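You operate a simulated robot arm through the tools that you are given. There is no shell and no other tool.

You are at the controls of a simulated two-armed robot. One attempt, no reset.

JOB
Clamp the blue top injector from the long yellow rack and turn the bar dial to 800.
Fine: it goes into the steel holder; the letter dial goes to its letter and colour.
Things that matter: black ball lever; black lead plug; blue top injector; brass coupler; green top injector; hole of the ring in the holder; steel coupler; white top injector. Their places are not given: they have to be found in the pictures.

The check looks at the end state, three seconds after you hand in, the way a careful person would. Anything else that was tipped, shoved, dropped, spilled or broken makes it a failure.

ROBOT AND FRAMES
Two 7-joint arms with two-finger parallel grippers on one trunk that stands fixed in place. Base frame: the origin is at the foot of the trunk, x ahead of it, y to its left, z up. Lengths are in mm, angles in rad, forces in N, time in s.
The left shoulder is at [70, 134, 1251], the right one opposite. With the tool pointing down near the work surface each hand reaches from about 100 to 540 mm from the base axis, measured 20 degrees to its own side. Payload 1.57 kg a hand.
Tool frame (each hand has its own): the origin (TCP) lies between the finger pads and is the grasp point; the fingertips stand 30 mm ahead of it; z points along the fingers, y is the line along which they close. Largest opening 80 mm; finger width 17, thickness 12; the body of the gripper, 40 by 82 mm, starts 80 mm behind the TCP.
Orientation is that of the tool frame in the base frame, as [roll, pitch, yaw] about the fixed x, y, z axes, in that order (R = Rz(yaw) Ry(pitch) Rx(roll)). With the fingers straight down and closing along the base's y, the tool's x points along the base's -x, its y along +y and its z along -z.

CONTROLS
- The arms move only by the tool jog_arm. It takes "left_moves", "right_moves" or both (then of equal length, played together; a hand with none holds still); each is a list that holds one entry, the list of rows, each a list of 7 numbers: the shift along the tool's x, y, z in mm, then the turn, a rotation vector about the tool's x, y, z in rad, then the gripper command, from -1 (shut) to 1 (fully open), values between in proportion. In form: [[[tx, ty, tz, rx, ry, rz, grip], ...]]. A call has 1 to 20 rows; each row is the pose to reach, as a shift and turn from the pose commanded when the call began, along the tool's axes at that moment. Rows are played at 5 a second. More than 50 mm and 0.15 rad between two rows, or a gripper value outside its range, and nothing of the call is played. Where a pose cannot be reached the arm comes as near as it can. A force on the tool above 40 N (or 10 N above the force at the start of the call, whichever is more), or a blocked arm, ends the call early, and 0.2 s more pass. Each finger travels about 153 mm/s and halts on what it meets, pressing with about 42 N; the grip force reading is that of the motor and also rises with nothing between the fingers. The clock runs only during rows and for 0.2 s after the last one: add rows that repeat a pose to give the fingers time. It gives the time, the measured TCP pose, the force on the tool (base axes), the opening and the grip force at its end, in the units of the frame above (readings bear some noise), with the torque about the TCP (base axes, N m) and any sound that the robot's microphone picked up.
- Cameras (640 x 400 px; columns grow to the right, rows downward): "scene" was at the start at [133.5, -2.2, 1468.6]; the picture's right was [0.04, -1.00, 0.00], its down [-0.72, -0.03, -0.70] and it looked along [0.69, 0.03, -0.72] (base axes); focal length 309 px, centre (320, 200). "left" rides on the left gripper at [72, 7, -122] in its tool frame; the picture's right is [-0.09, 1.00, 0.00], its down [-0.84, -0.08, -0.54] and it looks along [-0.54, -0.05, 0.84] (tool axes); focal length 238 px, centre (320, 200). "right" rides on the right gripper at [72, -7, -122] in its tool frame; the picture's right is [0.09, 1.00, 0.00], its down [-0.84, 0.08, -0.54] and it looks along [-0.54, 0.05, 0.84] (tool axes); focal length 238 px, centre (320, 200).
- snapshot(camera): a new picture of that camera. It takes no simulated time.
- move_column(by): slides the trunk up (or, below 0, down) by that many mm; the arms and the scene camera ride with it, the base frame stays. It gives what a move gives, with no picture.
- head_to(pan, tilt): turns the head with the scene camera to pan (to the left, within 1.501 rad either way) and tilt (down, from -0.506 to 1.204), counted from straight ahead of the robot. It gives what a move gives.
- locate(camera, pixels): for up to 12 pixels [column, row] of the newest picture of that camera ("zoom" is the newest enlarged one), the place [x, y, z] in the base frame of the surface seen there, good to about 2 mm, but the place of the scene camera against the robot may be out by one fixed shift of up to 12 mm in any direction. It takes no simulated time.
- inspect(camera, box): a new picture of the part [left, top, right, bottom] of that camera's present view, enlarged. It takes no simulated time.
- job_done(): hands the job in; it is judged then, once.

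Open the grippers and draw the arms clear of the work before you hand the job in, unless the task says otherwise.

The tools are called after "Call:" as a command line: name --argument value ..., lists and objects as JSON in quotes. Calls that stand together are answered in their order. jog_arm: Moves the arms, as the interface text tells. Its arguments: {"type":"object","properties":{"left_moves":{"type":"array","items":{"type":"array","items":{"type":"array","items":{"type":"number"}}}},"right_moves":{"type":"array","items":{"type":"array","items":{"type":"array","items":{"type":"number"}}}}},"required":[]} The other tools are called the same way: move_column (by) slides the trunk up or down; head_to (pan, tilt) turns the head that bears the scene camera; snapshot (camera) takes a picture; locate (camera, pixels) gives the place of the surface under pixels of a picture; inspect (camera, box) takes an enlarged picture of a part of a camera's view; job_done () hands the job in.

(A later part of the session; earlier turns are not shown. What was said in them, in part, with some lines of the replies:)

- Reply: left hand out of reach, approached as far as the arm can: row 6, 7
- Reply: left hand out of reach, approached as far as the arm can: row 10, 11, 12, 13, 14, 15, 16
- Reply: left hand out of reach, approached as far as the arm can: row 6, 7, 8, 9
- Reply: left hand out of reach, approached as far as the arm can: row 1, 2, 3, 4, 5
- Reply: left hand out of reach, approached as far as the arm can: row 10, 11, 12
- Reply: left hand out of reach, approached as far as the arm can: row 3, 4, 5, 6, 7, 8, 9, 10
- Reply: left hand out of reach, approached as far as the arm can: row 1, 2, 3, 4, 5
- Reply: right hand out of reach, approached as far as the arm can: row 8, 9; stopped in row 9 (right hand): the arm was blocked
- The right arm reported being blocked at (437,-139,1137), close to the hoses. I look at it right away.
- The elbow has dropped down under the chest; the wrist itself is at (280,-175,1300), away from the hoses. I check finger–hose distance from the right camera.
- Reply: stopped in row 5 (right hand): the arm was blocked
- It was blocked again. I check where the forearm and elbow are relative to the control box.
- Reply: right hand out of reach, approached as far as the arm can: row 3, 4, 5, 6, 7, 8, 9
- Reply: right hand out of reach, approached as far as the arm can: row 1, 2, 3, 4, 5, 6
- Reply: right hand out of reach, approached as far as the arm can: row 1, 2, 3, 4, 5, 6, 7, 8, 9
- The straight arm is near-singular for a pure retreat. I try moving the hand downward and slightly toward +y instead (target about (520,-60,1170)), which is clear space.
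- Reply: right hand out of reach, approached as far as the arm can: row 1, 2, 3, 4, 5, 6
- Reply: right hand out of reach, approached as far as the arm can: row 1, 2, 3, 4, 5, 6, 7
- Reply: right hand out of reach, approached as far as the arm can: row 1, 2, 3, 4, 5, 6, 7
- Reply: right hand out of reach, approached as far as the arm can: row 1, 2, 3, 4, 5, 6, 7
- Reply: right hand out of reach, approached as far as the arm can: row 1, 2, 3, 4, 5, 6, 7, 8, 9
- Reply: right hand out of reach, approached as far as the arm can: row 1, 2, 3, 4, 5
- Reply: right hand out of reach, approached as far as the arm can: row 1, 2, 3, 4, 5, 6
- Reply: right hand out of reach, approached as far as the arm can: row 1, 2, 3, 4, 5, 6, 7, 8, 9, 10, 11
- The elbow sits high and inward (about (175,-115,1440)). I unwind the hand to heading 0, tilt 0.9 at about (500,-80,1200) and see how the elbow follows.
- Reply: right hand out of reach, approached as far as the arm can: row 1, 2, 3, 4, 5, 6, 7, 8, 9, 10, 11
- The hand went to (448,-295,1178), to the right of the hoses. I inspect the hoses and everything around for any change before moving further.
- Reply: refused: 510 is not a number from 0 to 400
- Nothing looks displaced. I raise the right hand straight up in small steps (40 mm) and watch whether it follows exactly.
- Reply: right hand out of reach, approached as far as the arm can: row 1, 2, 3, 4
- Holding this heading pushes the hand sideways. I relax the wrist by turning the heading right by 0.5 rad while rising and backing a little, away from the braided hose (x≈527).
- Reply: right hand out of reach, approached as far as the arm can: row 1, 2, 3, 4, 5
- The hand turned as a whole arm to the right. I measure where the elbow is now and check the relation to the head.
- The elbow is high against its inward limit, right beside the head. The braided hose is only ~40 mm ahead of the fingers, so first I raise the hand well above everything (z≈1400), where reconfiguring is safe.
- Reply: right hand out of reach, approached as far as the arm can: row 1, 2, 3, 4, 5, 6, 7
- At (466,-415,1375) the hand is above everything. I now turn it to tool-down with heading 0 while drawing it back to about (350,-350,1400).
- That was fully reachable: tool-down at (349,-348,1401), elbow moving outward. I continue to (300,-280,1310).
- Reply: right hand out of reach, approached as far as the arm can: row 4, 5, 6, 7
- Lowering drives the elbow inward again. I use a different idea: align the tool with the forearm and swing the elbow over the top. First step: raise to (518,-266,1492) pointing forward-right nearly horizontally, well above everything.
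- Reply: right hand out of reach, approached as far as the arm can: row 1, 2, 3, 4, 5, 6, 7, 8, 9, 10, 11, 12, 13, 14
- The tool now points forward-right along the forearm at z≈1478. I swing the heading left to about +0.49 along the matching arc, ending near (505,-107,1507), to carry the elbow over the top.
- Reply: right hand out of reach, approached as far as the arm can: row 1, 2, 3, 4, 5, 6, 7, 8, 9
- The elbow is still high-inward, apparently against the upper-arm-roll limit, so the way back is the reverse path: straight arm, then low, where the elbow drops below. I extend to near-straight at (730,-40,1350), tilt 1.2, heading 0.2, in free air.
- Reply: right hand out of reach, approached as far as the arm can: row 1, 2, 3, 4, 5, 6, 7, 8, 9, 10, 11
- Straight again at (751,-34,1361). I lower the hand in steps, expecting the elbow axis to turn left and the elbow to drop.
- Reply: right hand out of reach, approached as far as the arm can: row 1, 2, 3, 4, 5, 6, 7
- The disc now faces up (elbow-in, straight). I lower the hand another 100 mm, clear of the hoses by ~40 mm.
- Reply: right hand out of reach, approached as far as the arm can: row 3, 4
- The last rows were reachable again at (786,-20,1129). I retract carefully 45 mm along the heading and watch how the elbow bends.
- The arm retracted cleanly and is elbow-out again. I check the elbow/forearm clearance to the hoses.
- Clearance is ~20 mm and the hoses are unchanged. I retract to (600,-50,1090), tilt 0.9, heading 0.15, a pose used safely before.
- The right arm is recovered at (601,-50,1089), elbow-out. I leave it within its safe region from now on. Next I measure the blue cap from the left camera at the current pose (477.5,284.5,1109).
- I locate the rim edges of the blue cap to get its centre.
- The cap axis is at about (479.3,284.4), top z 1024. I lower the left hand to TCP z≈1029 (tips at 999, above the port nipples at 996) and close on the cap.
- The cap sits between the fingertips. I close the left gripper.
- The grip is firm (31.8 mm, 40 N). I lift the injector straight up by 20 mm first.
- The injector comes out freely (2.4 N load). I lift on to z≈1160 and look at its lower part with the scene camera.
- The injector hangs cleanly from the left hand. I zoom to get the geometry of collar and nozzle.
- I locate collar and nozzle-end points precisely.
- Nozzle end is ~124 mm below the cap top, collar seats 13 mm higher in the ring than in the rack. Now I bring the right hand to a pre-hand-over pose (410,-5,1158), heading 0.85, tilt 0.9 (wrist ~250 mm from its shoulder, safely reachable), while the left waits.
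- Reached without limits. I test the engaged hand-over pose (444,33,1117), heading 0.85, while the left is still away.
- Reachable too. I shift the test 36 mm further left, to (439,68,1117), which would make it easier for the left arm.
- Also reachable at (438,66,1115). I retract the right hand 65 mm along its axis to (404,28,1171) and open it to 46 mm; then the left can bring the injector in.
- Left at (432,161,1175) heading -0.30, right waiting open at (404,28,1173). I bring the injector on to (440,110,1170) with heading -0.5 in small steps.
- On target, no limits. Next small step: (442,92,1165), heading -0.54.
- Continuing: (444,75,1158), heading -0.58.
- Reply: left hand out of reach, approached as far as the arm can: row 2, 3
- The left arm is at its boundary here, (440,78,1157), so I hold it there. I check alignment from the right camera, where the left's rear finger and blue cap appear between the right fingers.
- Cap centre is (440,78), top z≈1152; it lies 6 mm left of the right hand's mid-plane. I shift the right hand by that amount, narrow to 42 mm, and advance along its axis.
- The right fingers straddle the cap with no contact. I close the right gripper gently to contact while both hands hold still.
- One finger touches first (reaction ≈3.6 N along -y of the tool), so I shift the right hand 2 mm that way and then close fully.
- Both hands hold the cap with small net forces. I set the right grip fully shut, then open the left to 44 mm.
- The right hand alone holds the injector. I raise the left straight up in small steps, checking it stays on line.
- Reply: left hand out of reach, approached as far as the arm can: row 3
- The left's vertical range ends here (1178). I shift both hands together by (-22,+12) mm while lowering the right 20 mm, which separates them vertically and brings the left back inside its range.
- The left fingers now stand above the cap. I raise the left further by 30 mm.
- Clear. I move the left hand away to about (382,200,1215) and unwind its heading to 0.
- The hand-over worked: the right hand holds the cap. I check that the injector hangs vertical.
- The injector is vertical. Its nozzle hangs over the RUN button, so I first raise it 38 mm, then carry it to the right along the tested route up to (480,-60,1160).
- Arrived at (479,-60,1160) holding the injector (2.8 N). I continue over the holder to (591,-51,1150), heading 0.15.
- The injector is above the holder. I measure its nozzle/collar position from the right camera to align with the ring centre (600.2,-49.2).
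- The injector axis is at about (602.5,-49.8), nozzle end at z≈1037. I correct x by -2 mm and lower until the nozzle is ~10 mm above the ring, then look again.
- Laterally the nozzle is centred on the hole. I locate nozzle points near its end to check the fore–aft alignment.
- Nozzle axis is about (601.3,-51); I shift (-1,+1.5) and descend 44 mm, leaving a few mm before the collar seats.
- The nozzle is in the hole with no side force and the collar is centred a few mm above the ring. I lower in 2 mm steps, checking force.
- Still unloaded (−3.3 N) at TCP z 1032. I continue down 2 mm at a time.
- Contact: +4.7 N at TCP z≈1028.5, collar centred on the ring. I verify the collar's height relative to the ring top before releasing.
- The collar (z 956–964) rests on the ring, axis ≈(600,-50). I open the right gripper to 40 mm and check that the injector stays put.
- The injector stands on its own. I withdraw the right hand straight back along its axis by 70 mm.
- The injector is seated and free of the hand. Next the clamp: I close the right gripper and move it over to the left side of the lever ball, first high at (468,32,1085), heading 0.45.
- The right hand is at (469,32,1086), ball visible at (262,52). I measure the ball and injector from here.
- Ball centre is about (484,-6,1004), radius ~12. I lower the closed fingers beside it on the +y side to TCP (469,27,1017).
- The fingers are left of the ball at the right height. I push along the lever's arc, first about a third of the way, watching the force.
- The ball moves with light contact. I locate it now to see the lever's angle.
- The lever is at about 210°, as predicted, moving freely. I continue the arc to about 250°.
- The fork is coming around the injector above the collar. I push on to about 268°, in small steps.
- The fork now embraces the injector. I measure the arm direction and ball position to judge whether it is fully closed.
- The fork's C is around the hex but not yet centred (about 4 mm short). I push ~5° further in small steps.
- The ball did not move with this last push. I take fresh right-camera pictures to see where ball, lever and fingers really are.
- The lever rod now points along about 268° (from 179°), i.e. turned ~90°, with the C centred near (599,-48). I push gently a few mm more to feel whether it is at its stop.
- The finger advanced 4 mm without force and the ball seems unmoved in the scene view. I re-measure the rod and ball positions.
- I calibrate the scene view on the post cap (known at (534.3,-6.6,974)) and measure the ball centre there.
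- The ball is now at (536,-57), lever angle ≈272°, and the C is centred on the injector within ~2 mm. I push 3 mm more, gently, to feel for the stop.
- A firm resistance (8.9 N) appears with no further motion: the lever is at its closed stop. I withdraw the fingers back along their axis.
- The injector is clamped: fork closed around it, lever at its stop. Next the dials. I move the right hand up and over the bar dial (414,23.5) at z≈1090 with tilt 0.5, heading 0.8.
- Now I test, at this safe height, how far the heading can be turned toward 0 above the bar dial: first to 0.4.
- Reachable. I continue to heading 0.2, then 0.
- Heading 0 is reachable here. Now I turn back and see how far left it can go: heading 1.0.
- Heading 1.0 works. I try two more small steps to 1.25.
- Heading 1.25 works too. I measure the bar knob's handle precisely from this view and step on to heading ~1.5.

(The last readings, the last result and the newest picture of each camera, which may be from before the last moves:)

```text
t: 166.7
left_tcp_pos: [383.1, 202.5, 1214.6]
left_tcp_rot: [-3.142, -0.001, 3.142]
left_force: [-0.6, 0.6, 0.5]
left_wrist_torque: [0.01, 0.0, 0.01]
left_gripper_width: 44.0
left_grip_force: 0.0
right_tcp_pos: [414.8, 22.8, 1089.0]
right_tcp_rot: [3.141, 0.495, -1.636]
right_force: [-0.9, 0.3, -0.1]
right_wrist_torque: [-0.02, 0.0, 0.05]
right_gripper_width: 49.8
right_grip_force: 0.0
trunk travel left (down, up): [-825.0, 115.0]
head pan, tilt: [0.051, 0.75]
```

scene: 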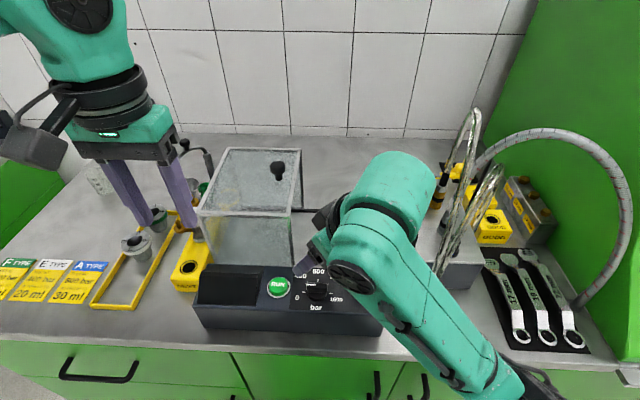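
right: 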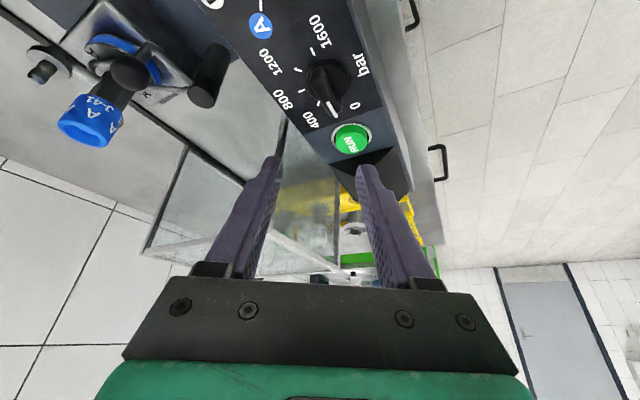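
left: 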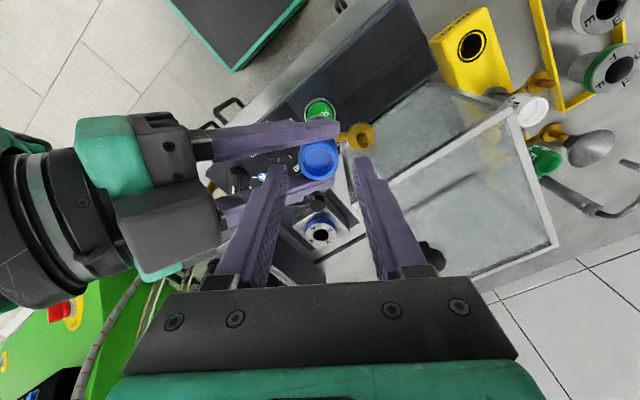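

Even heading 1.5 is reachable, so I can grip the bar handle squarely. Dial centre (414.4,23.2), disc top z≈995, handle top 1011. I lower the open fingers around the handle to TCP (413.6,10.5,1027.5).

Call:
jog_arm --right_moves '[[[8, 0, 10, 0, 0, 0, 0.25], [16, 0, 19, 0, 0, 0, 0.25], [24, 0, 29, 0, 0, 0, 0.25], [32, 0, 39, 0, 0, 0, 0.25], [40, 0, 48, 0, 0, 0, 0.25], [40, 0, 48, 0, 0, 0, 0.25]]]'

Call:
inspect --camera "right" --box '[220, 20, 420, 200]'

Call:
inspect --camera "scene" --box '[250, 220, 400, 320]'

```text
t: 168.1
left_tcp_pos: [381.9, 202.5, 1216.0]
left_tcp_rot: [3.142, -0.001, -3.141]
left_force: [0.5, 0.4, -0.6]
left_wrist_torque: [0.0, 0.01, -0.01]
left_gripper_width: 44.2
left_grip_force: 0.1
right_tcp_pos: [414.5, 9.7, 1027.6]
right_tcp_rot: [3.141, 0.496, -1.637]
right_force: [0.5, -0.3, -0.3]
right_wrist_torque: [0.05, 0.0, -0.03]
right_gripper_width: 49.9
right_grip_force: 0.0
trunk travel left (down, up): [-825.0, 115.0]
head pan, tilt: [0.051, 0.75]
```

```text
2.22 times, centred on (320, 110) of right
```

zoom: 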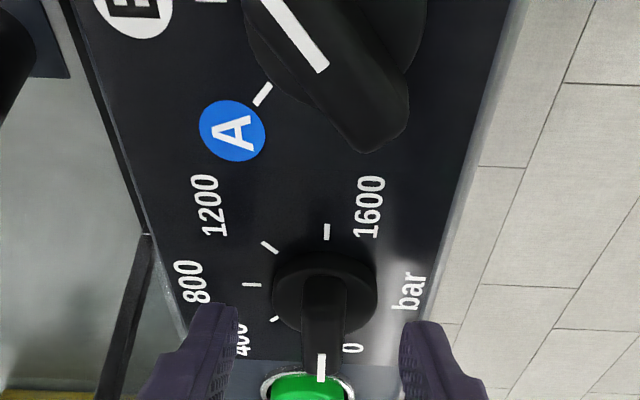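

```text
4.00 times, centred on (325, 270) of scene
```

zoom: 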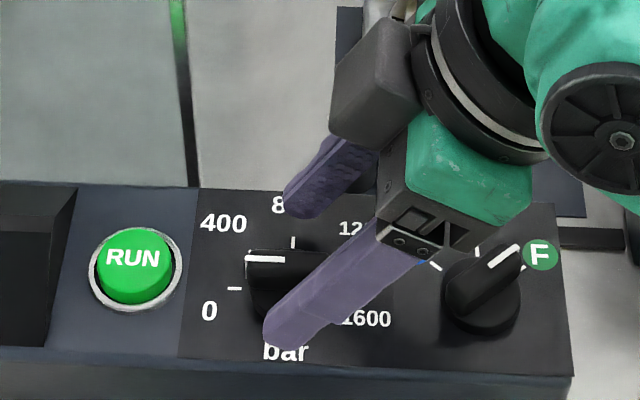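

The handle is centred between the fingers. I close the right gripper on it.

Call:
jog_arm --right_moves '[[[0, 0, 0, 0, 0, 0, -0.2], [0, 0, 0, 0, 0, 0, -0.5], [0, 0, 0, 0, 0, 0, -0.8], [0, 0, 0, 0, 0, 0, -1], [0, 0, 0, 0, 0, 0, -1]]]'

Call:
inspect --camera "right" --box '[220, 20, 420, 200]'

```text
t: 169.3
left_tcp_pos: [380.8, 203.1, 1215.4]
left_tcp_rot: [-3.14, -0.001, 3.14]
left_force: [-0.7, 0.1, 0.6]
left_wrist_torque: [-0.01, 0.01, -0.02]
left_gripper_width: 44.0
left_grip_force: 0.0
right_tcp_pos: [413.9, 9.3, 1029.2]
right_tcp_rot: [-3.141, 0.495, -1.634]
right_force: [-5.1, 0.2, -3.5]
right_wrist_torque: [0.42, 0.08, 0.07]
right_gripper_width: 12.8
right_grip_force: 30.0
trunk travel left (down, up): [-825.0, 115.0]
head pan, tilt: [0.051, 0.75]
```

```text
2.22 times, centred on (320, 110) of right
```

zoom: 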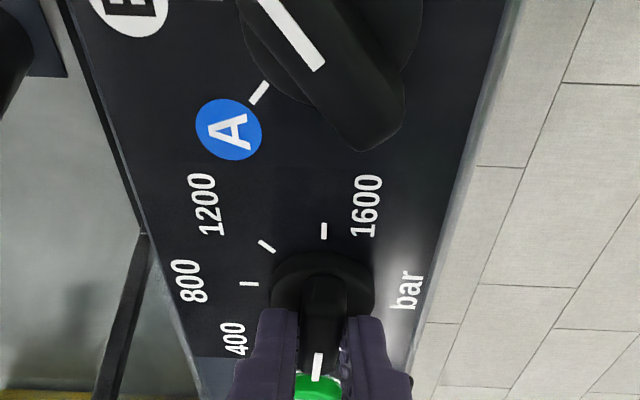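

Gripped at 12.8 mm. I turn the handle clockwise about the dial axis, first half (0.75 rad).

Call:
jog_arm --right_moves '[[[-0.1, 1.7, 0, 0.0594, 0, 0.11, -1], [-0.4, 3.3, 0.2, 0.1188, 0, 0.22, -1], [-0.8, 4.9, 0.4, 0.1781, 0, 0.33, -1], [-1.5, 6.5, 0.8, 0.2375, 0, 0.44, -1], [-2.2, 7.9, 1.2, 0.2969, 0, 0.55, -1], [-3.2, 9.2, 1.7, 0.3563, 0, 0.66, -1], [-3.2, 9.2, 1.7, 0.3563, 0, 0.66, -1]]]'

Call:
inspect --camera "right" --box '[220, 20, 420, 200]'

Call:
inspect --camera "scene" --box '[250, 220, 400, 320]'

```text
t: 170.9
left_tcp_pos: [382.5, 201.5, 1215.4]
left_tcp_rot: [3.142, 0.0, 3.141]
left_force: [1.0, -0.4, 0.7]
left_wrist_torque: [0.02, -0.02, 0.06]
left_gripper_width: 44.2
left_grip_force: 0.1
right_tcp_pos: [404.4, 13.7, 1028.9]
right_tcp_rot: [3.141, 0.495, -2.39]
right_force: [-3.2, -0.6, -6.1]
right_wrist_torque: [-0.23, 0.17, 0.07]
right_gripper_width: 13.1
right_grip_force: 29.8
trunk travel left (down, up): [-825.0, 115.0]
head pan, tilt: [0.051, 0.75]
```

```text
2.22 times, centred on (320, 110) of right
```

zoom: 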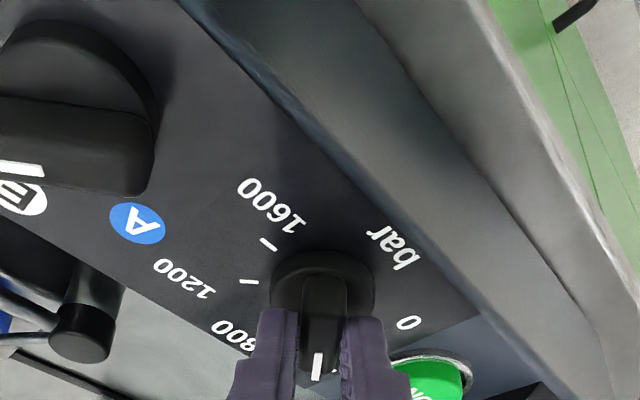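

```text
4.00 times, centred on (325, 270) of scene
```

zoom: 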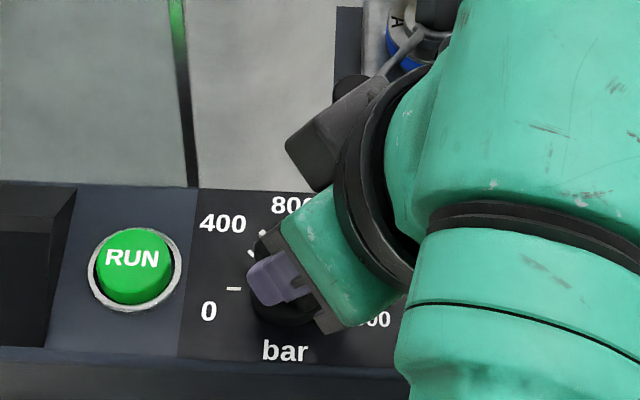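

The knob follows the gripper. I turn the second half, to heading ≈0.02 (handle along +x, the 800 mark).

Call:
jog_arm --right_moves '[[[-0.1, 1.7, 0, 0.0594, 0, 0.11, -1], [-0.4, 3.3, 0.2, 0.1188, 0, 0.22, -1], [-0.8, 4.9, 0.4, 0.1781, 0, 0.33, -1], [-1.5, 6.5, 0.8, 0.2375, 0, 0.44, -1], [-2.2, 7.9, 1.2, 0.2969, 0, 0.55, -1], [-3.0, 9.0, 1.6, 0.3475, 0, 0.6438, -1], [-3.0, 9.0, 1.6, 0.3475, 0, 0.6438, -1]]]'

Call:
inspect --camera "right" --box '[220, 20, 420, 200]'

Call:
inspect --camera "scene" --box '[250, 220, 400, 320]'

```text
t: 172.5
left_tcp_pos: [382.6, 202.1, 1214.6]
left_tcp_rot: [3.141, 0.001, 3.141]
left_force: [0.8, 0.2, 0.4]
left_wrist_torque: [-0.01, -0.06, 0.02]
left_gripper_width: 44.0
left_grip_force: 0.0
right_tcp_pos: [400.7, 22.1, 1028.6]
right_tcp_rot: [3.139, 0.496, -3.121]
right_force: [-0.2, -4.0, -3.1]
right_wrist_torque: [-0.17, -0.04, -0.12]
right_gripper_width: 13.0
right_grip_force: 29.8
trunk travel left (down, up): [-825.0, 115.0]
head pan, tilt: [0.051, 0.75]
```

```text
2.22 times, centred on (320, 110) of right
```

zoom: 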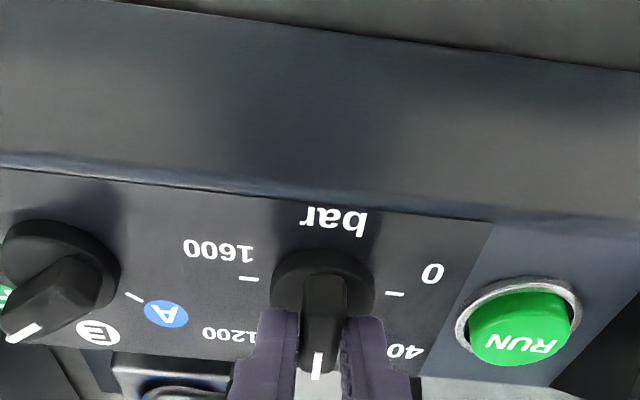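

```text
4.00 times, centred on (325, 270) of scene
```

zoom: 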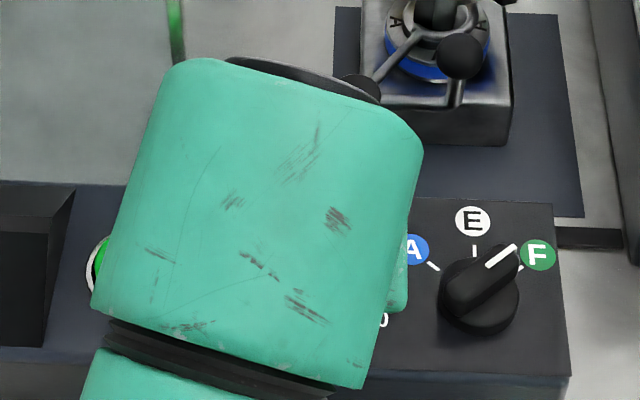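

Heading 0.02 reached; the handle lies along the 800 direction. I open the gripper, lift off and check the pointer.

Call:
jog_arm --right_moves '[[[0, 0, 0, 0, 0, 0, -0.5], [0, 0, 0, 0, 0, 0, 0], [0, 0, 0, 0, 0, 0, 0], [-10, 0, -18, 0, 0, 0, 0], [-20, 0, -36, 0, 0, 0, 0], [-30, 0, -54, 0, 0, 0, 0], [-30, 0, -54, 0, 0, 0, 0]]]'

Call:
snapshot --camera "right"

Call:
inspect --camera "right" --box '[210, 40, 430, 190]'

```text
t: 174.1
left_tcp_pos: [382.0, 202.4, 1214.9]
left_tcp_rot: [3.14, 0.001, -3.141]
left_force: [0.1, -0.2, 0.1]
left_wrist_torque: [0.01, 0.03, 0.0]
left_gripper_width: 44.1
left_grip_force: 0.0
right_tcp_pos: [401.3, 21.3, 1089.6]
right_tcp_rot: [-3.141, 0.494, -3.117]
right_force: [0.0, -0.1, -0.4]
right_wrist_torque: [0.0, -0.01, 0.02]
right_gripper_width: 39.9
right_grip_force: 0.1
trunk travel left (down, up): [-825.0, 115.0]
head pan, tilt: [0.051, 0.75]
```

```text
taken
```

right: 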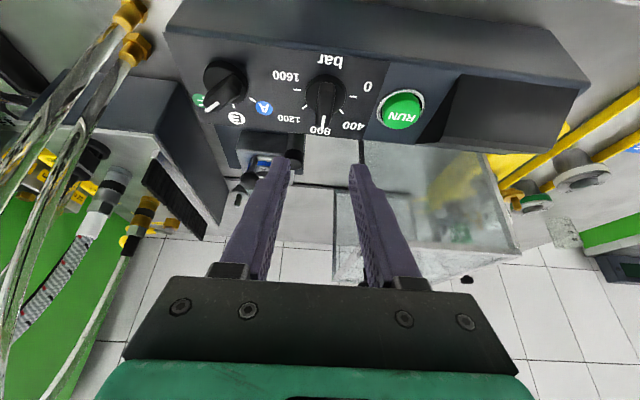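

```text
2.67 times, centred on (320, 115) of right
```

zoom: 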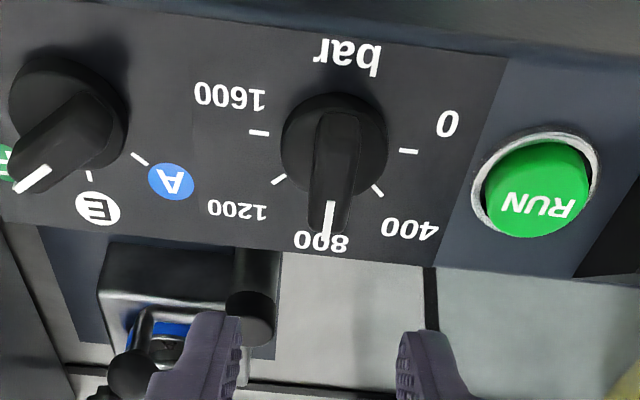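

The pointer sits at 800. I verify its angle by locating the white line ends and the ticks, then also measure the letter dial.

Call:
locate --camera "zoom" --pixels '[[330, 205], [325, 238], [328, 220], [338, 125], [259, 132], [408, 151], [278, 180], [376, 190], [25, 185], [45, 168], [140, 158], [88, 176]]'

Call:
inspect --camera "right" --box '[180, 50, 290, 140]'

Call:
locate --camera "zoom" --pixels '[[330, 180], [130, 330], [200, 280], [330, 255], [400, 215], [330, 110], [265, 265], [210, 215], [320, 150], [380, 120], [300, 230], [180, 240]]'

```text
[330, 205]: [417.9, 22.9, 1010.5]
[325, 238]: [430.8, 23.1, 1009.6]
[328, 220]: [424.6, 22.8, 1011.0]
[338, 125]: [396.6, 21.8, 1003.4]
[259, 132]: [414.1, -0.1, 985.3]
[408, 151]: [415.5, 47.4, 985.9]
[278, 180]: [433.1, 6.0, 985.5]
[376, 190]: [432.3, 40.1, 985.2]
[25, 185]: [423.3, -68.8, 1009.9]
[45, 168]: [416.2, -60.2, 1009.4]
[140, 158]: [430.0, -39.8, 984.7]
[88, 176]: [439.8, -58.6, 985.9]
```

```text
4.44 times, centred on (235, 95) of right
```

zoom: 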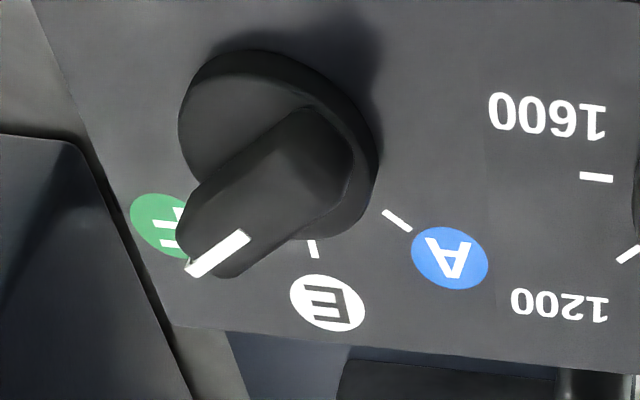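

```text
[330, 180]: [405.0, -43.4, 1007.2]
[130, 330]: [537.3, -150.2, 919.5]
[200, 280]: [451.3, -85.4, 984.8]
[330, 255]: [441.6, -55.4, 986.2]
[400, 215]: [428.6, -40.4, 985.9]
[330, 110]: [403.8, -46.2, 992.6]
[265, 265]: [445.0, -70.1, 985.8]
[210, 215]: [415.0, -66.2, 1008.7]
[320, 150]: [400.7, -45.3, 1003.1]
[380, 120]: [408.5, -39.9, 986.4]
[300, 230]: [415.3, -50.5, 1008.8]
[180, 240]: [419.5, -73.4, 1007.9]
```

The bar dial pointer is at 0.9° – exactly 800. Letter dial: centre (414.5,-59), pointer at F (-50°), A tick at +51°. I move the open right hand over it at z≈1090 with heading -0.2.

Call:
jog_arm --right_moves '[[[0, -19, 0, 0.02, 0, 0.037, 0.25], [1, -39, 0, 0.045, 0, 0.085, 0.25], [1, -58, -1, 0.075, 0, 0.14, 0.25], [2, -78, -1, 0.104, 0, 0.194, 0.25], [2, -78, -1, 0.104, 0, 0.194, 0.25]]]'

Call:
inspect --camera "right" --box '[220, 20, 420, 200]'

```text
t: 175.3
left_tcp_pos: [381.3, 203.8, 1215.0]
left_tcp_rot: [3.141, 0.001, 3.141]
left_force: [1.0, 0.0, -1.0]
left_wrist_torque: [0.01, 0.02, 0.03]
left_gripper_width: 44.3
left_grip_force: 0.1
right_tcp_pos: [402.4, -55.3, 1090.1]
right_tcp_rot: [3.14, 0.496, 2.946]
right_force: [-0.2, -0.1, 0.9]
right_wrist_torque: [-0.01, -0.01, 0.01]
right_gripper_width: 50.0
right_grip_force: 0.1
trunk travel left (down, up): [-825.0, 115.0]
head pan, tilt: [0.051, 0.75]
```

```text
2.22 times, centred on (320, 110) of right
```

zoom: 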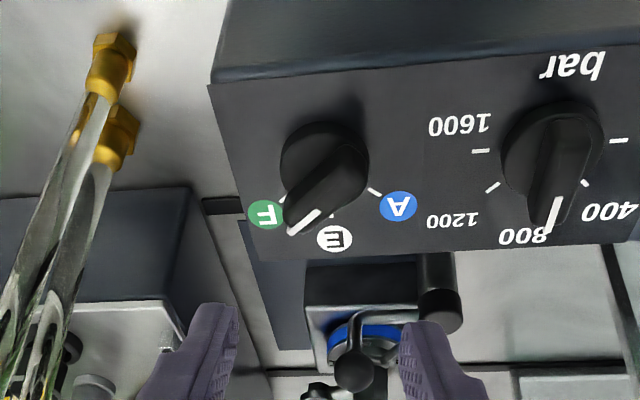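

Reachable. I step the heading further right, to -0.4.

Call:
jog_arm --right_moves '[[[0, 0, 0, 0.0475, 0, 0.088, 0.25], [0, 0, 0, 0.095, 0, 0.176, 0.25]]]'

```text
t: 175.9
left_tcp_pos: [383.2, 202.2, 1214.5]
left_tcp_rot: [-3.14, 0.001, -3.142]
left_force: [-0.1, -0.4, -0.3]
left_wrist_torque: [-0.04, -0.01, 0.0]
left_gripper_width: 43.8
left_grip_force: 0.2
right_tcp_pos: [401.4, -54.9, 1090.3]
right_tcp_rot: [3.141, 0.494, 2.742]
right_force: [0.1, -0.1, 0.2]
right_wrist_torque: [-0.02, 0.02, 0.03]
right_gripper_width: 50.2
right_grip_force: 0.0
trunk travel left (down, up): [-825.0, 115.0]
head pan, tilt: [0.051, 0.75]
```

Call:
jog_arm --right_moves '[[[0, 0, 0, 0.0475, 0, 0.088, 0.25], [0, 0, 0, 0.095, 0, 0.176, 0.25]]]'

```text
t: 176.5
left_tcp_pos: [383.2, 204.6, 1214.6]
left_tcp_rot: [-3.141, 0.0, -3.141]
left_force: [-0.8, -0.1, 0.0]
left_wrist_torque: [-0.02, 0.02, 0.01]
left_gripper_width: 44.1
left_grip_force: 0.1
right_tcp_pos: [401.4, -53.6, 1090.7]
right_tcp_rot: [3.139, 0.496, 2.543]
right_force: [-0.1, 0.2, -0.5]
right_wrist_torque: [-0.01, 0.0, -0.01]
right_gripper_width: 50.0
right_grip_force: 0.0
trunk travel left (down, up): [-825.0, 115.0]
head pan, tilt: [0.051, 0.75]
```

Heading -0.6 works too (previous call too was a plain continuation). I step on to -0.8 to match the handle at F.

Call:
jog_arm --right_moves '[[[0, 0, 0, 0.0475, 0, 0.088, 0.25], [0, 0, 0, 0.095, 0, 0.176, 0.25]]]'

Call:
snapshot --camera "right"

Call:
snapshot --camera "scene"

```text
t: 177.1
left_tcp_pos: [382.4, 203.2, 1214.9]
left_tcp_rot: [-3.142, 0.001, -3.141]
left_force: [-0.1, 0.8, 0.1]
left_wrist_torque: [-0.02, -0.01, 0.02]
left_gripper_width: 44.1
left_grip_force: 0.0
right_tcp_pos: [402.6, -54.0, 1091.0]
right_tcp_rot: [-3.141, 0.495, 2.344]
right_force: [0.3, 0.4, 0.6]
right_wrist_torque: [0.0, -0.03, -0.04]
right_gripper_width: 49.7
right_grip_force: 0.1
trunk travel left (down, up): [-825.0, 115.0]
head pan, tilt: [0.051, 0.75]
```

```text
taken
```

right: 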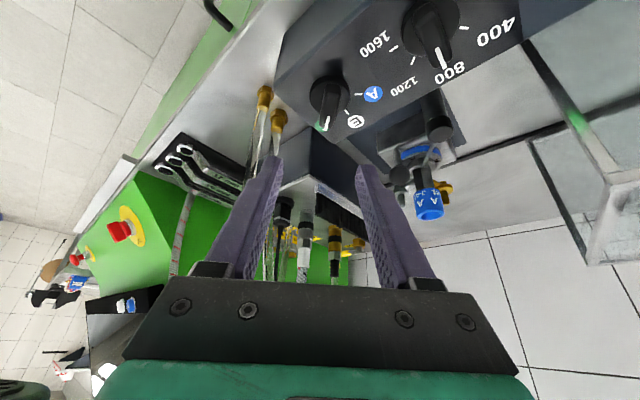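

```text
taken
```

scene: 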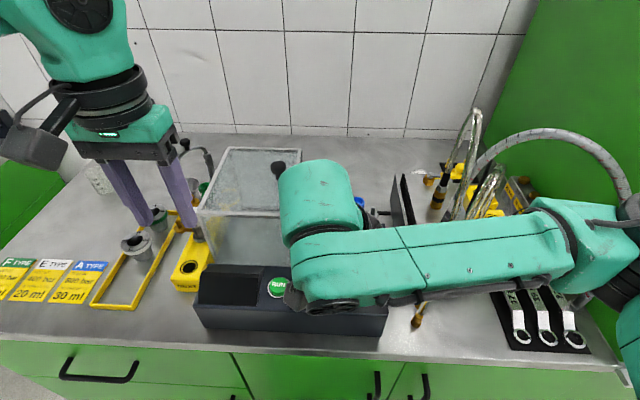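

Heading -0.8 is reachable. I check the forearm's distance to the hoses before lowering.

Call:
locate --camera "scene" --pixels '[[380, 250], [440, 245], [500, 240], [560, 240], [418, 312], [455, 200], [470, 190], [320, 200]]'

Call:
locate --camera "right" --pixels '[[327, 115], [325, 100], [265, 95], [280, 120], [268, 140], [350, 95]]'

```text
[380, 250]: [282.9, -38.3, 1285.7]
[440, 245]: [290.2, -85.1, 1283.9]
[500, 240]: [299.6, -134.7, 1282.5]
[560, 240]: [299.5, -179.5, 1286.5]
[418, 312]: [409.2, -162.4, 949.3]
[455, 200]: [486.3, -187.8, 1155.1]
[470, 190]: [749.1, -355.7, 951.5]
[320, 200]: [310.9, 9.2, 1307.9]
```

```text
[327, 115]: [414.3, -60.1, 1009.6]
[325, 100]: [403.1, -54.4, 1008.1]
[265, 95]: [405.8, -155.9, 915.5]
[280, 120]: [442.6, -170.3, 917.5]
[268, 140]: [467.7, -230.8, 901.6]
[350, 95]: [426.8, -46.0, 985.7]
```

The forearm is far in front of the hoses. I lower the open fingers around the letter-dial handle to TCP (405.4,-49.7,1028).

Call:
jog_arm --right_moves '[[[6, 5, 11, 0, 0, 0, 0.25], [12, 5, 22, 0, 0, 0, 0.25], [18, 5, 33, 0, 0, 0, 0.25], [25, 5, 44, 0, 0, 0, 0.25], [31, 5, 55, 0, 0, 0, 0.25], [31, 5, 55, 0, 0, 0, 0.25]]]'

Call:
inspect --camera "right" --box '[220, 20, 420, 200]'

```text
t: 178.5
left_tcp_pos: [380.1, 201.8, 1215.8]
left_tcp_rot: [-3.141, -0.002, -3.141]
left_force: [-0.7, -0.6, -0.2]
left_wrist_torque: [-0.01, -0.02, -0.03]
left_gripper_width: 43.9
left_grip_force: 0.2
right_tcp_pos: [405.3, -49.1, 1026.4]
right_tcp_rot: [3.14, 0.495, 2.345]
right_force: [-0.5, 0.2, 0.3]
right_wrist_torque: [0.02, -0.01, 0.0]
right_gripper_width: 50.4
right_grip_force: 0.1
trunk travel left (down, up): [-825.0, 115.0]
head pan, tilt: [0.051, 0.75]
```

```text
2.22 times, centred on (320, 110) of right
```

zoom: 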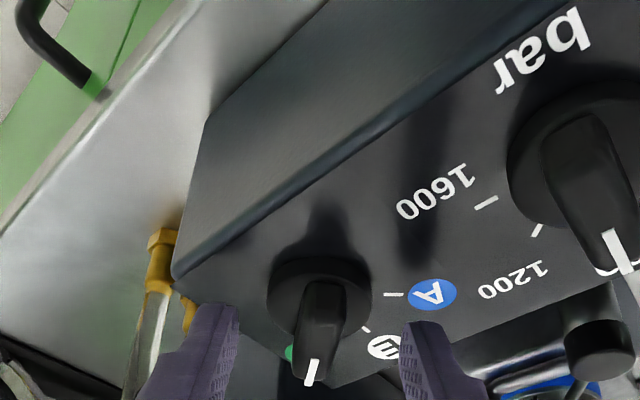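

The handle is centred between the fingers. I close on it.

Call:
jog_arm --right_moves '[[[0, 0, 0, 0, 0, 0, -0.2], [0, 0, 0, 0, 0, 0, -0.5], [0, 0, 0, 0, 0, 0, -0.8], [0, 0, 0, 0, 0, 0, -1], [0, 0, 0, 0, 0, 0, -1]]]'

Call:
inspect --camera "right" --box '[220, 20, 420, 200]'

```text
t: 179.7
left_tcp_pos: [381.5, 201.1, 1216.1]
left_tcp_rot: [3.142, -0.001, 3.141]
left_force: [-0.2, -0.2, 0.4]
left_wrist_torque: [0.03, 0.01, -0.02]
left_gripper_width: 44.1
left_grip_force: 0.0
right_tcp_pos: [405.5, -50.0, 1027.5]
right_tcp_rot: [3.141, 0.493, 2.345]
right_force: [-1.4, -2.6, -2.7]
right_wrist_torque: [-0.25, -0.06, -0.08]
right_gripper_width: 13.0
right_grip_force: 29.4
trunk travel left (down, up): [-825.0, 115.0]
head pan, tilt: [0.051, 0.75]
```

```text
2.22 times, centred on (320, 110) of right
```

zoom: 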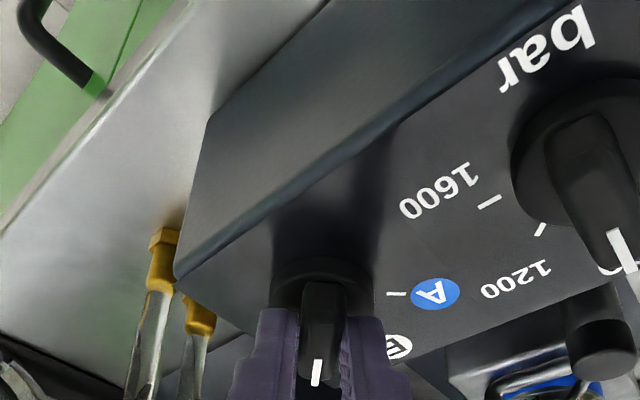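

Gripped at 13 mm. I turn the letter dial counter-clockwise from F toward A, first half (0.84 rad).

Call:
jog_arm --right_moves '[[[-0.1, -1.6, 0, -0.0568, 0, -0.1057, -1], [-0.3, -3.1, 0.2, -0.1136, 0, -0.2114, -1], [-0.7, -4.6, 0.4, -0.1705, 0, -0.3172, -1], [-1.3, -6.0, 0.7, -0.2273, 0, -0.4229, -1], [-2.0, -7.3, 1.1, -0.2841, 0, -0.5286, -1], [-2.8, -8.6, 1.5, -0.3409, 0, -0.6343, -1], [-3.8, -9.7, 2.1, -0.3977, 0, -0.74, -1], [-3.8, -9.7, 2.1, -0.3977, 0, -0.74, -1]]]'

Call:
inspect --camera "right" --box '[220, 20, 420, 200]'

```text
t: 181.5
left_tcp_pos: [381.3, 202.4, 1215.2]
left_tcp_rot: [-3.141, 0.001, -3.141]
left_force: [0.7, 0.0, -0.1]
left_wrist_torque: [0.01, 0.02, 0.0]
left_gripper_width: 44.1
left_grip_force: 0.1
right_tcp_pos: [401.0, -59.5, 1026.8]
right_tcp_rot: [-3.141, 0.493, -3.097]
right_force: [-2.3, 1.0, -5.9]
right_wrist_torque: [0.09, 0.61, 0.02]
right_gripper_width: 12.8
right_grip_force: 29.3
trunk travel left (down, up): [-825.0, 115.0]
head pan, tilt: [0.051, 0.75]
```

```text
2.22 times, centred on (320, 110) of right
```

zoom: 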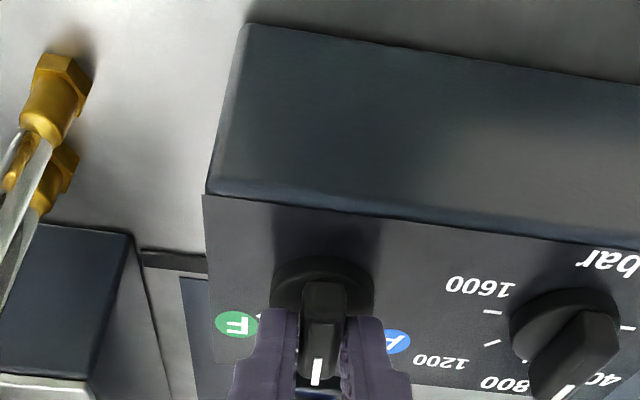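

Halfway (pointing at E). I turn the remaining 0.85 rad to A.

Call:
jog_arm --right_moves '[[[-0.1, -1.6, 0, -0.0568, 0, -0.1057, -1], [-0.3, -3.2, 0.2, -0.1136, 0, -0.2114, -1], [-0.8, -4.8, 0.4, -0.1705, 0, -0.3172, -1], [-1.3, -6.2, 0.7, -0.2273, 0, -0.4229, -1], [-2.1, -7.6, 1.1, -0.2841, 0, -0.5286, -1], [-3.0, -8.9, 1.6, -0.3409, 0, -0.6343, -1], [-4.0, -10.1, 2.2, -0.4025, 0, -0.7489, -1], [-4.0, -10.1, 2.2, -0.4025, 0, -0.7489, -1]]]'

Call:
inspect --camera "right" --box '[220, 20, 420, 200]'

```text
t: 183.3
left_tcp_pos: [382.0, 203.5, 1215.3]
left_tcp_rot: [-3.141, 0.001, 3.142]
left_force: [-0.4, -0.2, 0.0]
left_wrist_torque: [-0.01, -0.01, 0.0]
left_gripper_width: 44.0
left_grip_force: 0.1
right_tcp_pos: [406.4, -68.6, 1027.9]
right_tcp_rot: [-3.141, 0.493, -2.245]
right_force: [-5.9, 3.9, -10.4]
right_wrist_torque: [-0.32, 0.39, -0.59]
right_gripper_width: 12.9
right_grip_force: 30.1
trunk travel left (down, up): [-825.0, 115.0]
head pan, tilt: [0.051, 0.75]
```

```text
2.22 times, centred on (320, 110) of right
```

zoom: 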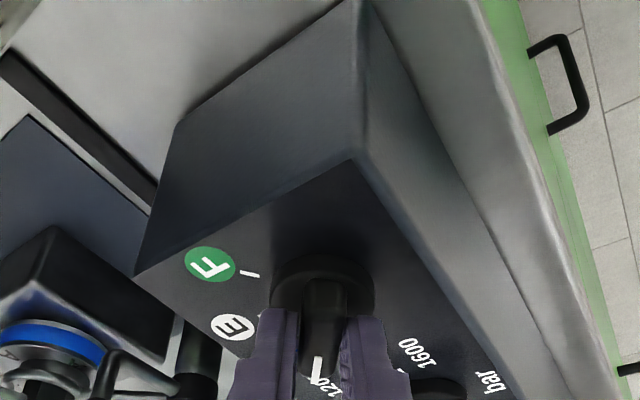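

At heading 0.897 a slight resisting torque shows the end of travel at A. I open and lift off.

Call:
jog_arm --right_moves '[[[0, 0, 0, 0, 0, 0, -0.5], [0, 0, 0, 0, 0, 0, 0], [0, 0, 0, 0, 0, 0, 0.1], [-10, 0, -18, 0, 0, 0, 0.1], [-20, 0, -36, 0, 0, 0, 0.1], [-30, 0, -54, 0, 0, 0, 0.1], [-30, 0, -54, 0, 0, 0, 0.1]]]'

Call:
snapshot --camera "right"

Call:
inspect --camera "right" --box '[200, 20, 440, 200]'

```text
t: 184.9
left_tcp_pos: [381.8, 201.1, 1214.9]
left_tcp_rot: [-3.141, 0.0, -3.14]
left_force: [0.0, -0.2, -0.2]
left_wrist_torque: [0.04, 0.02, 0.04]
left_gripper_width: 43.8
left_grip_force: 0.1
right_tcp_pos: [406.1, -70.1, 1088.5]
right_tcp_rot: [-3.14, 0.494, -2.25]
right_force: [-0.4, -0.2, 0.0]
right_wrist_torque: [-0.01, -0.01, -0.02]
right_gripper_width: 44.1
right_grip_force: 0.0
trunk travel left (down, up): [-825.0, 115.0]
head pan, tilt: [0.051, 0.75]
```

```text
taken
```

right: 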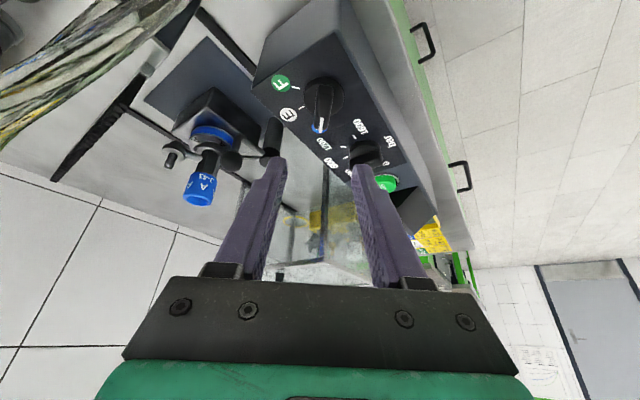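

```text
2.22 times, centred on (320, 110) of right
```

zoom: 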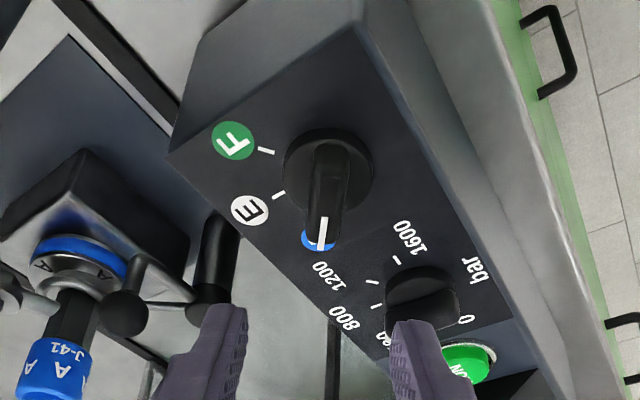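

Both dials look right: A and 800. I retreat the right hand up to its starting pose (428,-98,1228), tool down, gripper open.

Call:
jog_arm --right_moves '[[[-8, -1, -16, 0, 0, 0, 0.1], [-16, -3, -34, 0.028, 0.058, 0.109, 0.1], [-23, -8, -50, 0.055, 0.115, 0.218, 0.1], [-30, -12, -66, 0.083, 0.173, 0.327, 0.1], [-38, -17, -82, 0.11, 0.23, 0.437, 0.1], [-45, -22, -97, 0.138, 0.288, 0.546, 0.1], [-50, -27, -108, 0.165, 0.345, 0.655, 0.1], [-55, -31, -118, 0.193, 0.403, 0.764, 0.1], [-59, -35, -127, 0.22, 0.4606, 0.8731, 0.1], [-59, -35, -127, 0.22, 0.4606, 0.8731, 0.1]]]'

Call:
snapshot --camera "right"

Call:
snapshot --camera "scene"

```text
t: 187.1
left_tcp_pos: [382.3, 201.9, 1216.0]
left_tcp_rot: [3.14, 0.0, -3.141]
left_force: [0.3, -0.9, 0.0]
left_wrist_torque: [-0.02, 0.0, -0.01]
left_gripper_width: 44.2
left_grip_force: 0.1
right_tcp_pos: [428.0, -98.3, 1228.6]
right_tcp_rot: [-3.14, 0.001, 3.141]
right_force: [1.0, 0.2, -0.4]
right_wrist_torque: [-0.01, 0.04, 0.02]
right_gripper_width: 43.8
right_grip_force: 0.0
trunk travel left (down, up): [-825.0, 115.0]
head pan, tilt: [0.051, 0.75]
```

```text
taken
```

right: 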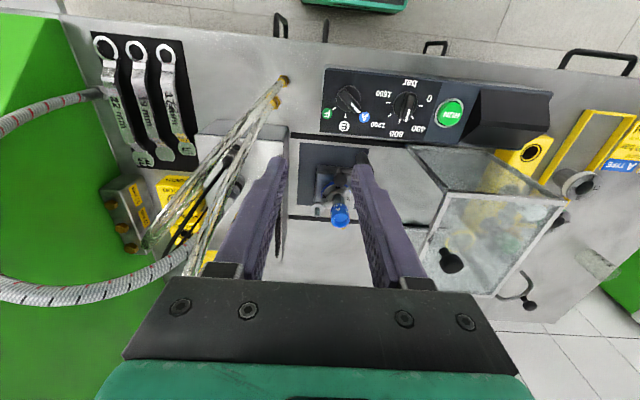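

```text
taken
```

scene: 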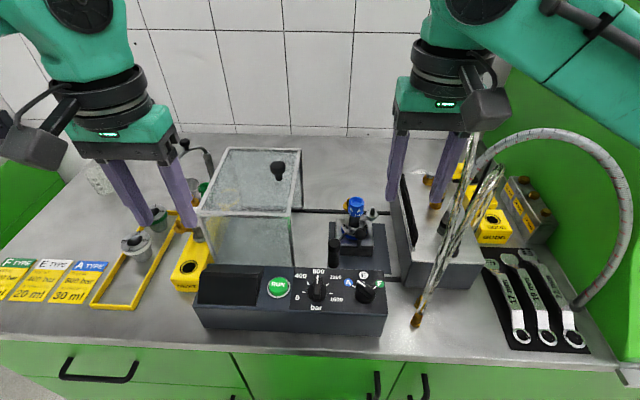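

Both hands are clear. I inspect the dials, the clamp and the surroundings closely from both cameras.

Call:
inspect --camera "right" --box '[315, 65, 475, 145]'

Call:
locate --camera "zoom" --pixels '[[352, 175], [350, 205], [150, 150], [185, 175], [170, 165], [362, 120], [130, 130]]'

Call:
inspect --camera "scene" --box '[300, 180, 410, 320]'

Call:
inspect --camera "right" --box '[290, 140, 390, 240]'

```text
4.00 times, centred on (395, 105) of right
```

zoom: 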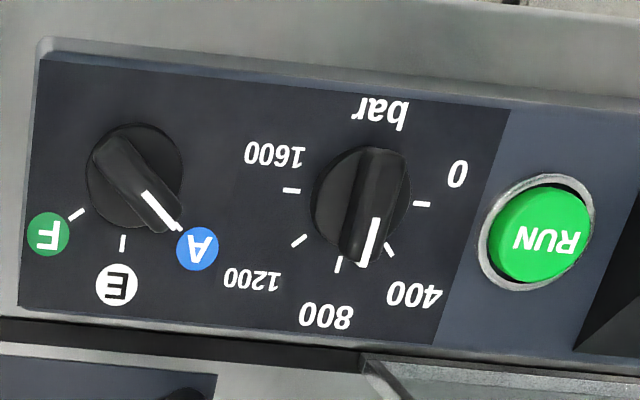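

```text
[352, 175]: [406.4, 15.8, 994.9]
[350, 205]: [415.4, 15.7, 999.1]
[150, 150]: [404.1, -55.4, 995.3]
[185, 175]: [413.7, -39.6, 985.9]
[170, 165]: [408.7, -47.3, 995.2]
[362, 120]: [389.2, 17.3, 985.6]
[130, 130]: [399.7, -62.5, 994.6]
```

```text
2.86 times, centred on (355, 250) of scene
```

zoom: 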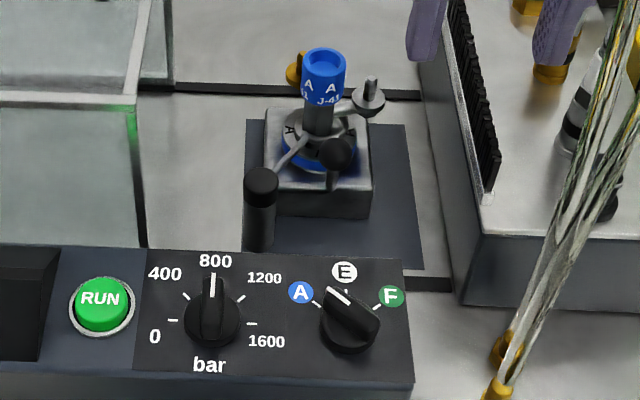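

```text
4.00 times, centred on (340, 190) of right
```

zoom: 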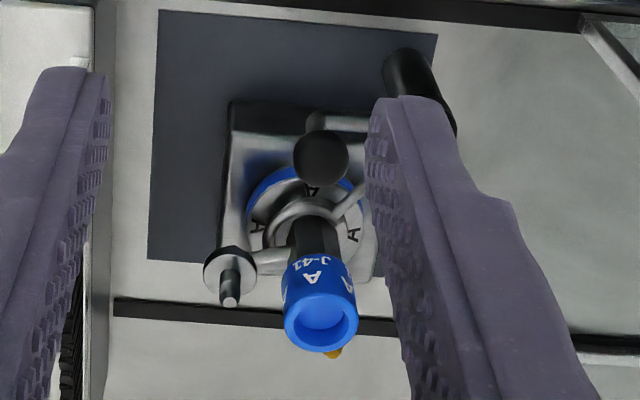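

In both views the bar dial reads 800 and the letter dial points at A. I verify the two pointer angles numerically.

Call:
inspect --camera "right" --box '[315, 65, 475, 145]'

Call:
locate --camera "zoom" --pixels '[[147, 196], [174, 224], [160, 210], [376, 222], [367, 260], [372, 240], [338, 264], [122, 243], [77, 213], [105, 145], [385, 155], [421, 203]]'

```text
4.00 times, centred on (395, 105) of right
```

zoom: 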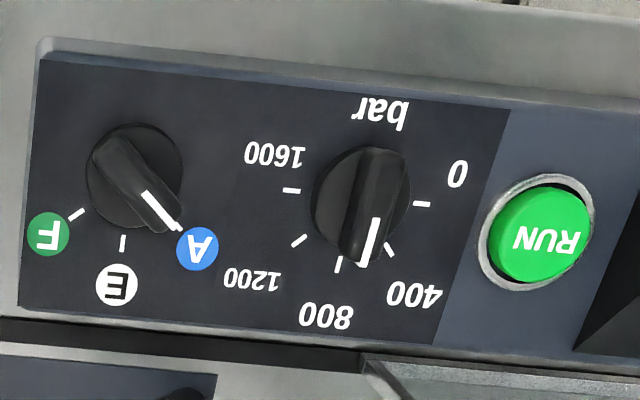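

```text
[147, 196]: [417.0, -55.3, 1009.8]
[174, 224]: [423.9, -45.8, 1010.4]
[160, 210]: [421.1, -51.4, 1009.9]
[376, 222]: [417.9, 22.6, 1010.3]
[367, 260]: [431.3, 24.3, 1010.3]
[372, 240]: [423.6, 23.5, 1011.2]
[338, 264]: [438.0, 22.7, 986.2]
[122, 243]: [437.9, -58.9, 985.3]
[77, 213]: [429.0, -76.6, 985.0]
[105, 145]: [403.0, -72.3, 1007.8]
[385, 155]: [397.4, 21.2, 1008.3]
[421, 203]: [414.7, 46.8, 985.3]
```

Pointers: letter ≈52–54° (A tick ≈51°), bar ≈1–3° (800). Finally I check the left side – rack, tray, beaker and box – for anything disturbed.

Call:
snapshot --camera "left"

Call:
head_to --pan 0.25 --tilt 0.75

Call:
snapshot --camera "scene"

Call:
inspect --camera "scene" --box '[380, 140, 560, 300]'

```text
taken
```

left: 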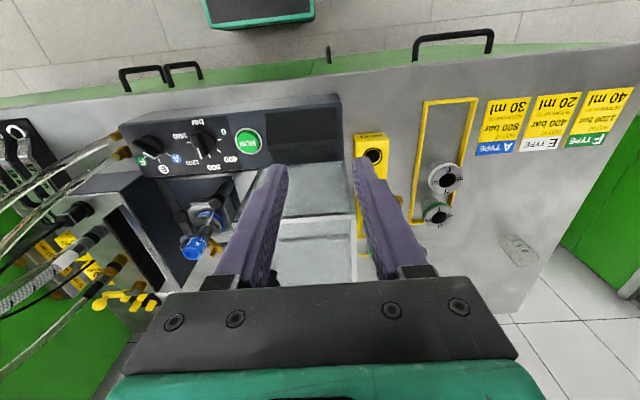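

```text
t: 187.8
left_tcp_pos: [381.6, 201.7, 1214.9]
left_tcp_rot: [-3.141, 0.0, 3.141]
left_force: [0.1, 1.3, -0.2]
left_wrist_torque: [0.02, 0.01, -0.02]
left_gripper_width: 44.0
left_grip_force: 0.1
right_tcp_pos: [427.7, -98.8, 1228.7]
right_tcp_rot: [-3.14, 0.001, -3.139]
right_force: [-0.8, -0.5, -0.2]
right_wrist_torque: [0.02, -0.01, 0.02]
right_gripper_width: 44.1
right_grip_force: 0.1
trunk travel left (down, up): [-825.0, 115.0]
head pan, tilt: [0.25, 0.75]
```

```text
taken
```

scene: 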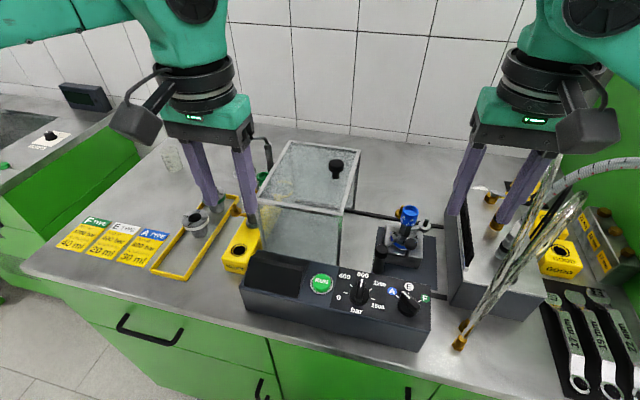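

```text
2.50 times, centred on (470, 220) of scene
```

zoom: 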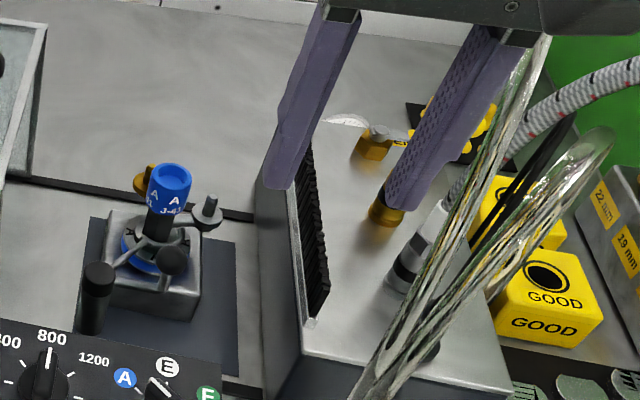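

Nothing else is disturbed: E and F injectors, rings, beaker, box and hoses stand as before. I bring the left hand back to its start place and open both grippers.

Call:
jog_arm --left_moves '[[[16, 0, -3, 0, 0, 0, 0.4], [32, 0, -7, 0, 0, 0, 0.7], [48, 0, -10, 0, 0, 0, 1], [48, 0, -10, 0, 0, 0, 1]]]' --right_moves '[[[0, 0, 0, 0, 0, 0, 0.4], [0, 0, 0, 0, 0, 0, 0.7], [0, 0, 0, 0, 0, 0, 1], [0, 0, 0, 0, 0, 0, 1]]]'

Call:
inspect --camera "scene" --box '[330, 190, 450, 330]'

Call:
inspect --camera "scene" --box '[130, 120, 330, 300]'

```text
t: 188.8
left_tcp_pos: [333.5, 203.4, 1224.4]
left_tcp_rot: [3.14, -0.002, 3.141]
left_force: [1.1, 0.0, -0.1]
left_wrist_torque: [0.02, 0.0, 0.02]
left_gripper_width: 79.9
left_grip_force: 0.1
right_tcp_pos: [426.8, -97.4, 1228.1]
right_tcp_rot: [-3.14, 0.004, -3.141]
right_force: [0.3, -1.1, -0.1]
right_wrist_torque: [0.0, -0.01, 0.02]
right_gripper_width: 80.0
right_grip_force: 0.1
trunk travel left (down, up): [-825.0, 115.0]
head pan, tilt: [0.25, 0.75]
```

```text
2.86 times, centred on (390, 260) of scene
```

zoom: 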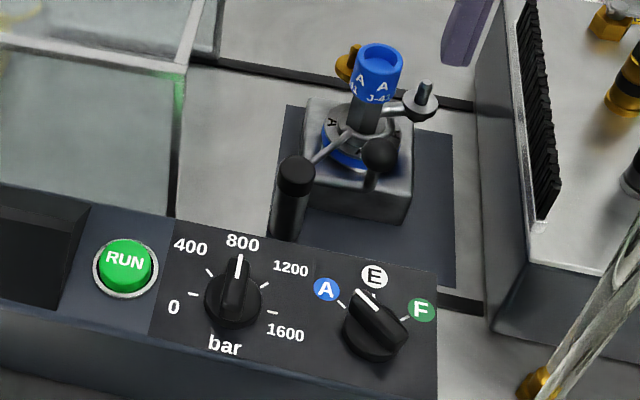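

```text
2.22 times, centred on (230, 210) of scene
```

zoom: 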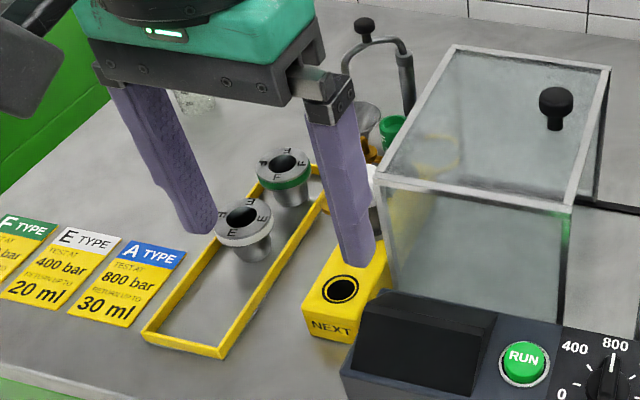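

The blue A injector is clamped in the steel holder, the bar dial reads 800, the letter dial points to A, both grippers are open and the arms are clear. I hand the job in.

Call:
job_done

```text
The job is handed in.
```

The job is handed in. The blue-top injector (type A) is out of the long yellow rack and clamped in the steel holder. I have not seen the verdict yet.

- **Injector:** it stands upright with its collar on the blue A ring. The fork is closed around it, and the ball lever sits firmly against its stop.
- **Bar dial:** its pointer measures 1 to 3 degrees from the 800 mark.
- **Letter dial:** it is at A (blue), about 1 to 3 degrees past the tick. I felt resistance there, like the end of its travel.
- **Hand-over:** the left arm could not reach the holder, so it picked the injector up and passed it to the right arm in mid-air. The right arm seated it, closed the lever and turned both dials.
- **Unplanned motion:** before the hand-over, the right arm twice reported being blocked. It then swung through awkward poses near the clear hoses and the braided hose. I checked the hoses along the way and again at the end and saw no change, but I could not watch every moment of that motion.

Both grippers are open and both arms are back at their starting poses. In the last pictures, what I could see of the other injectors, rings, beaker, glass box and hoses looked undisturbed.
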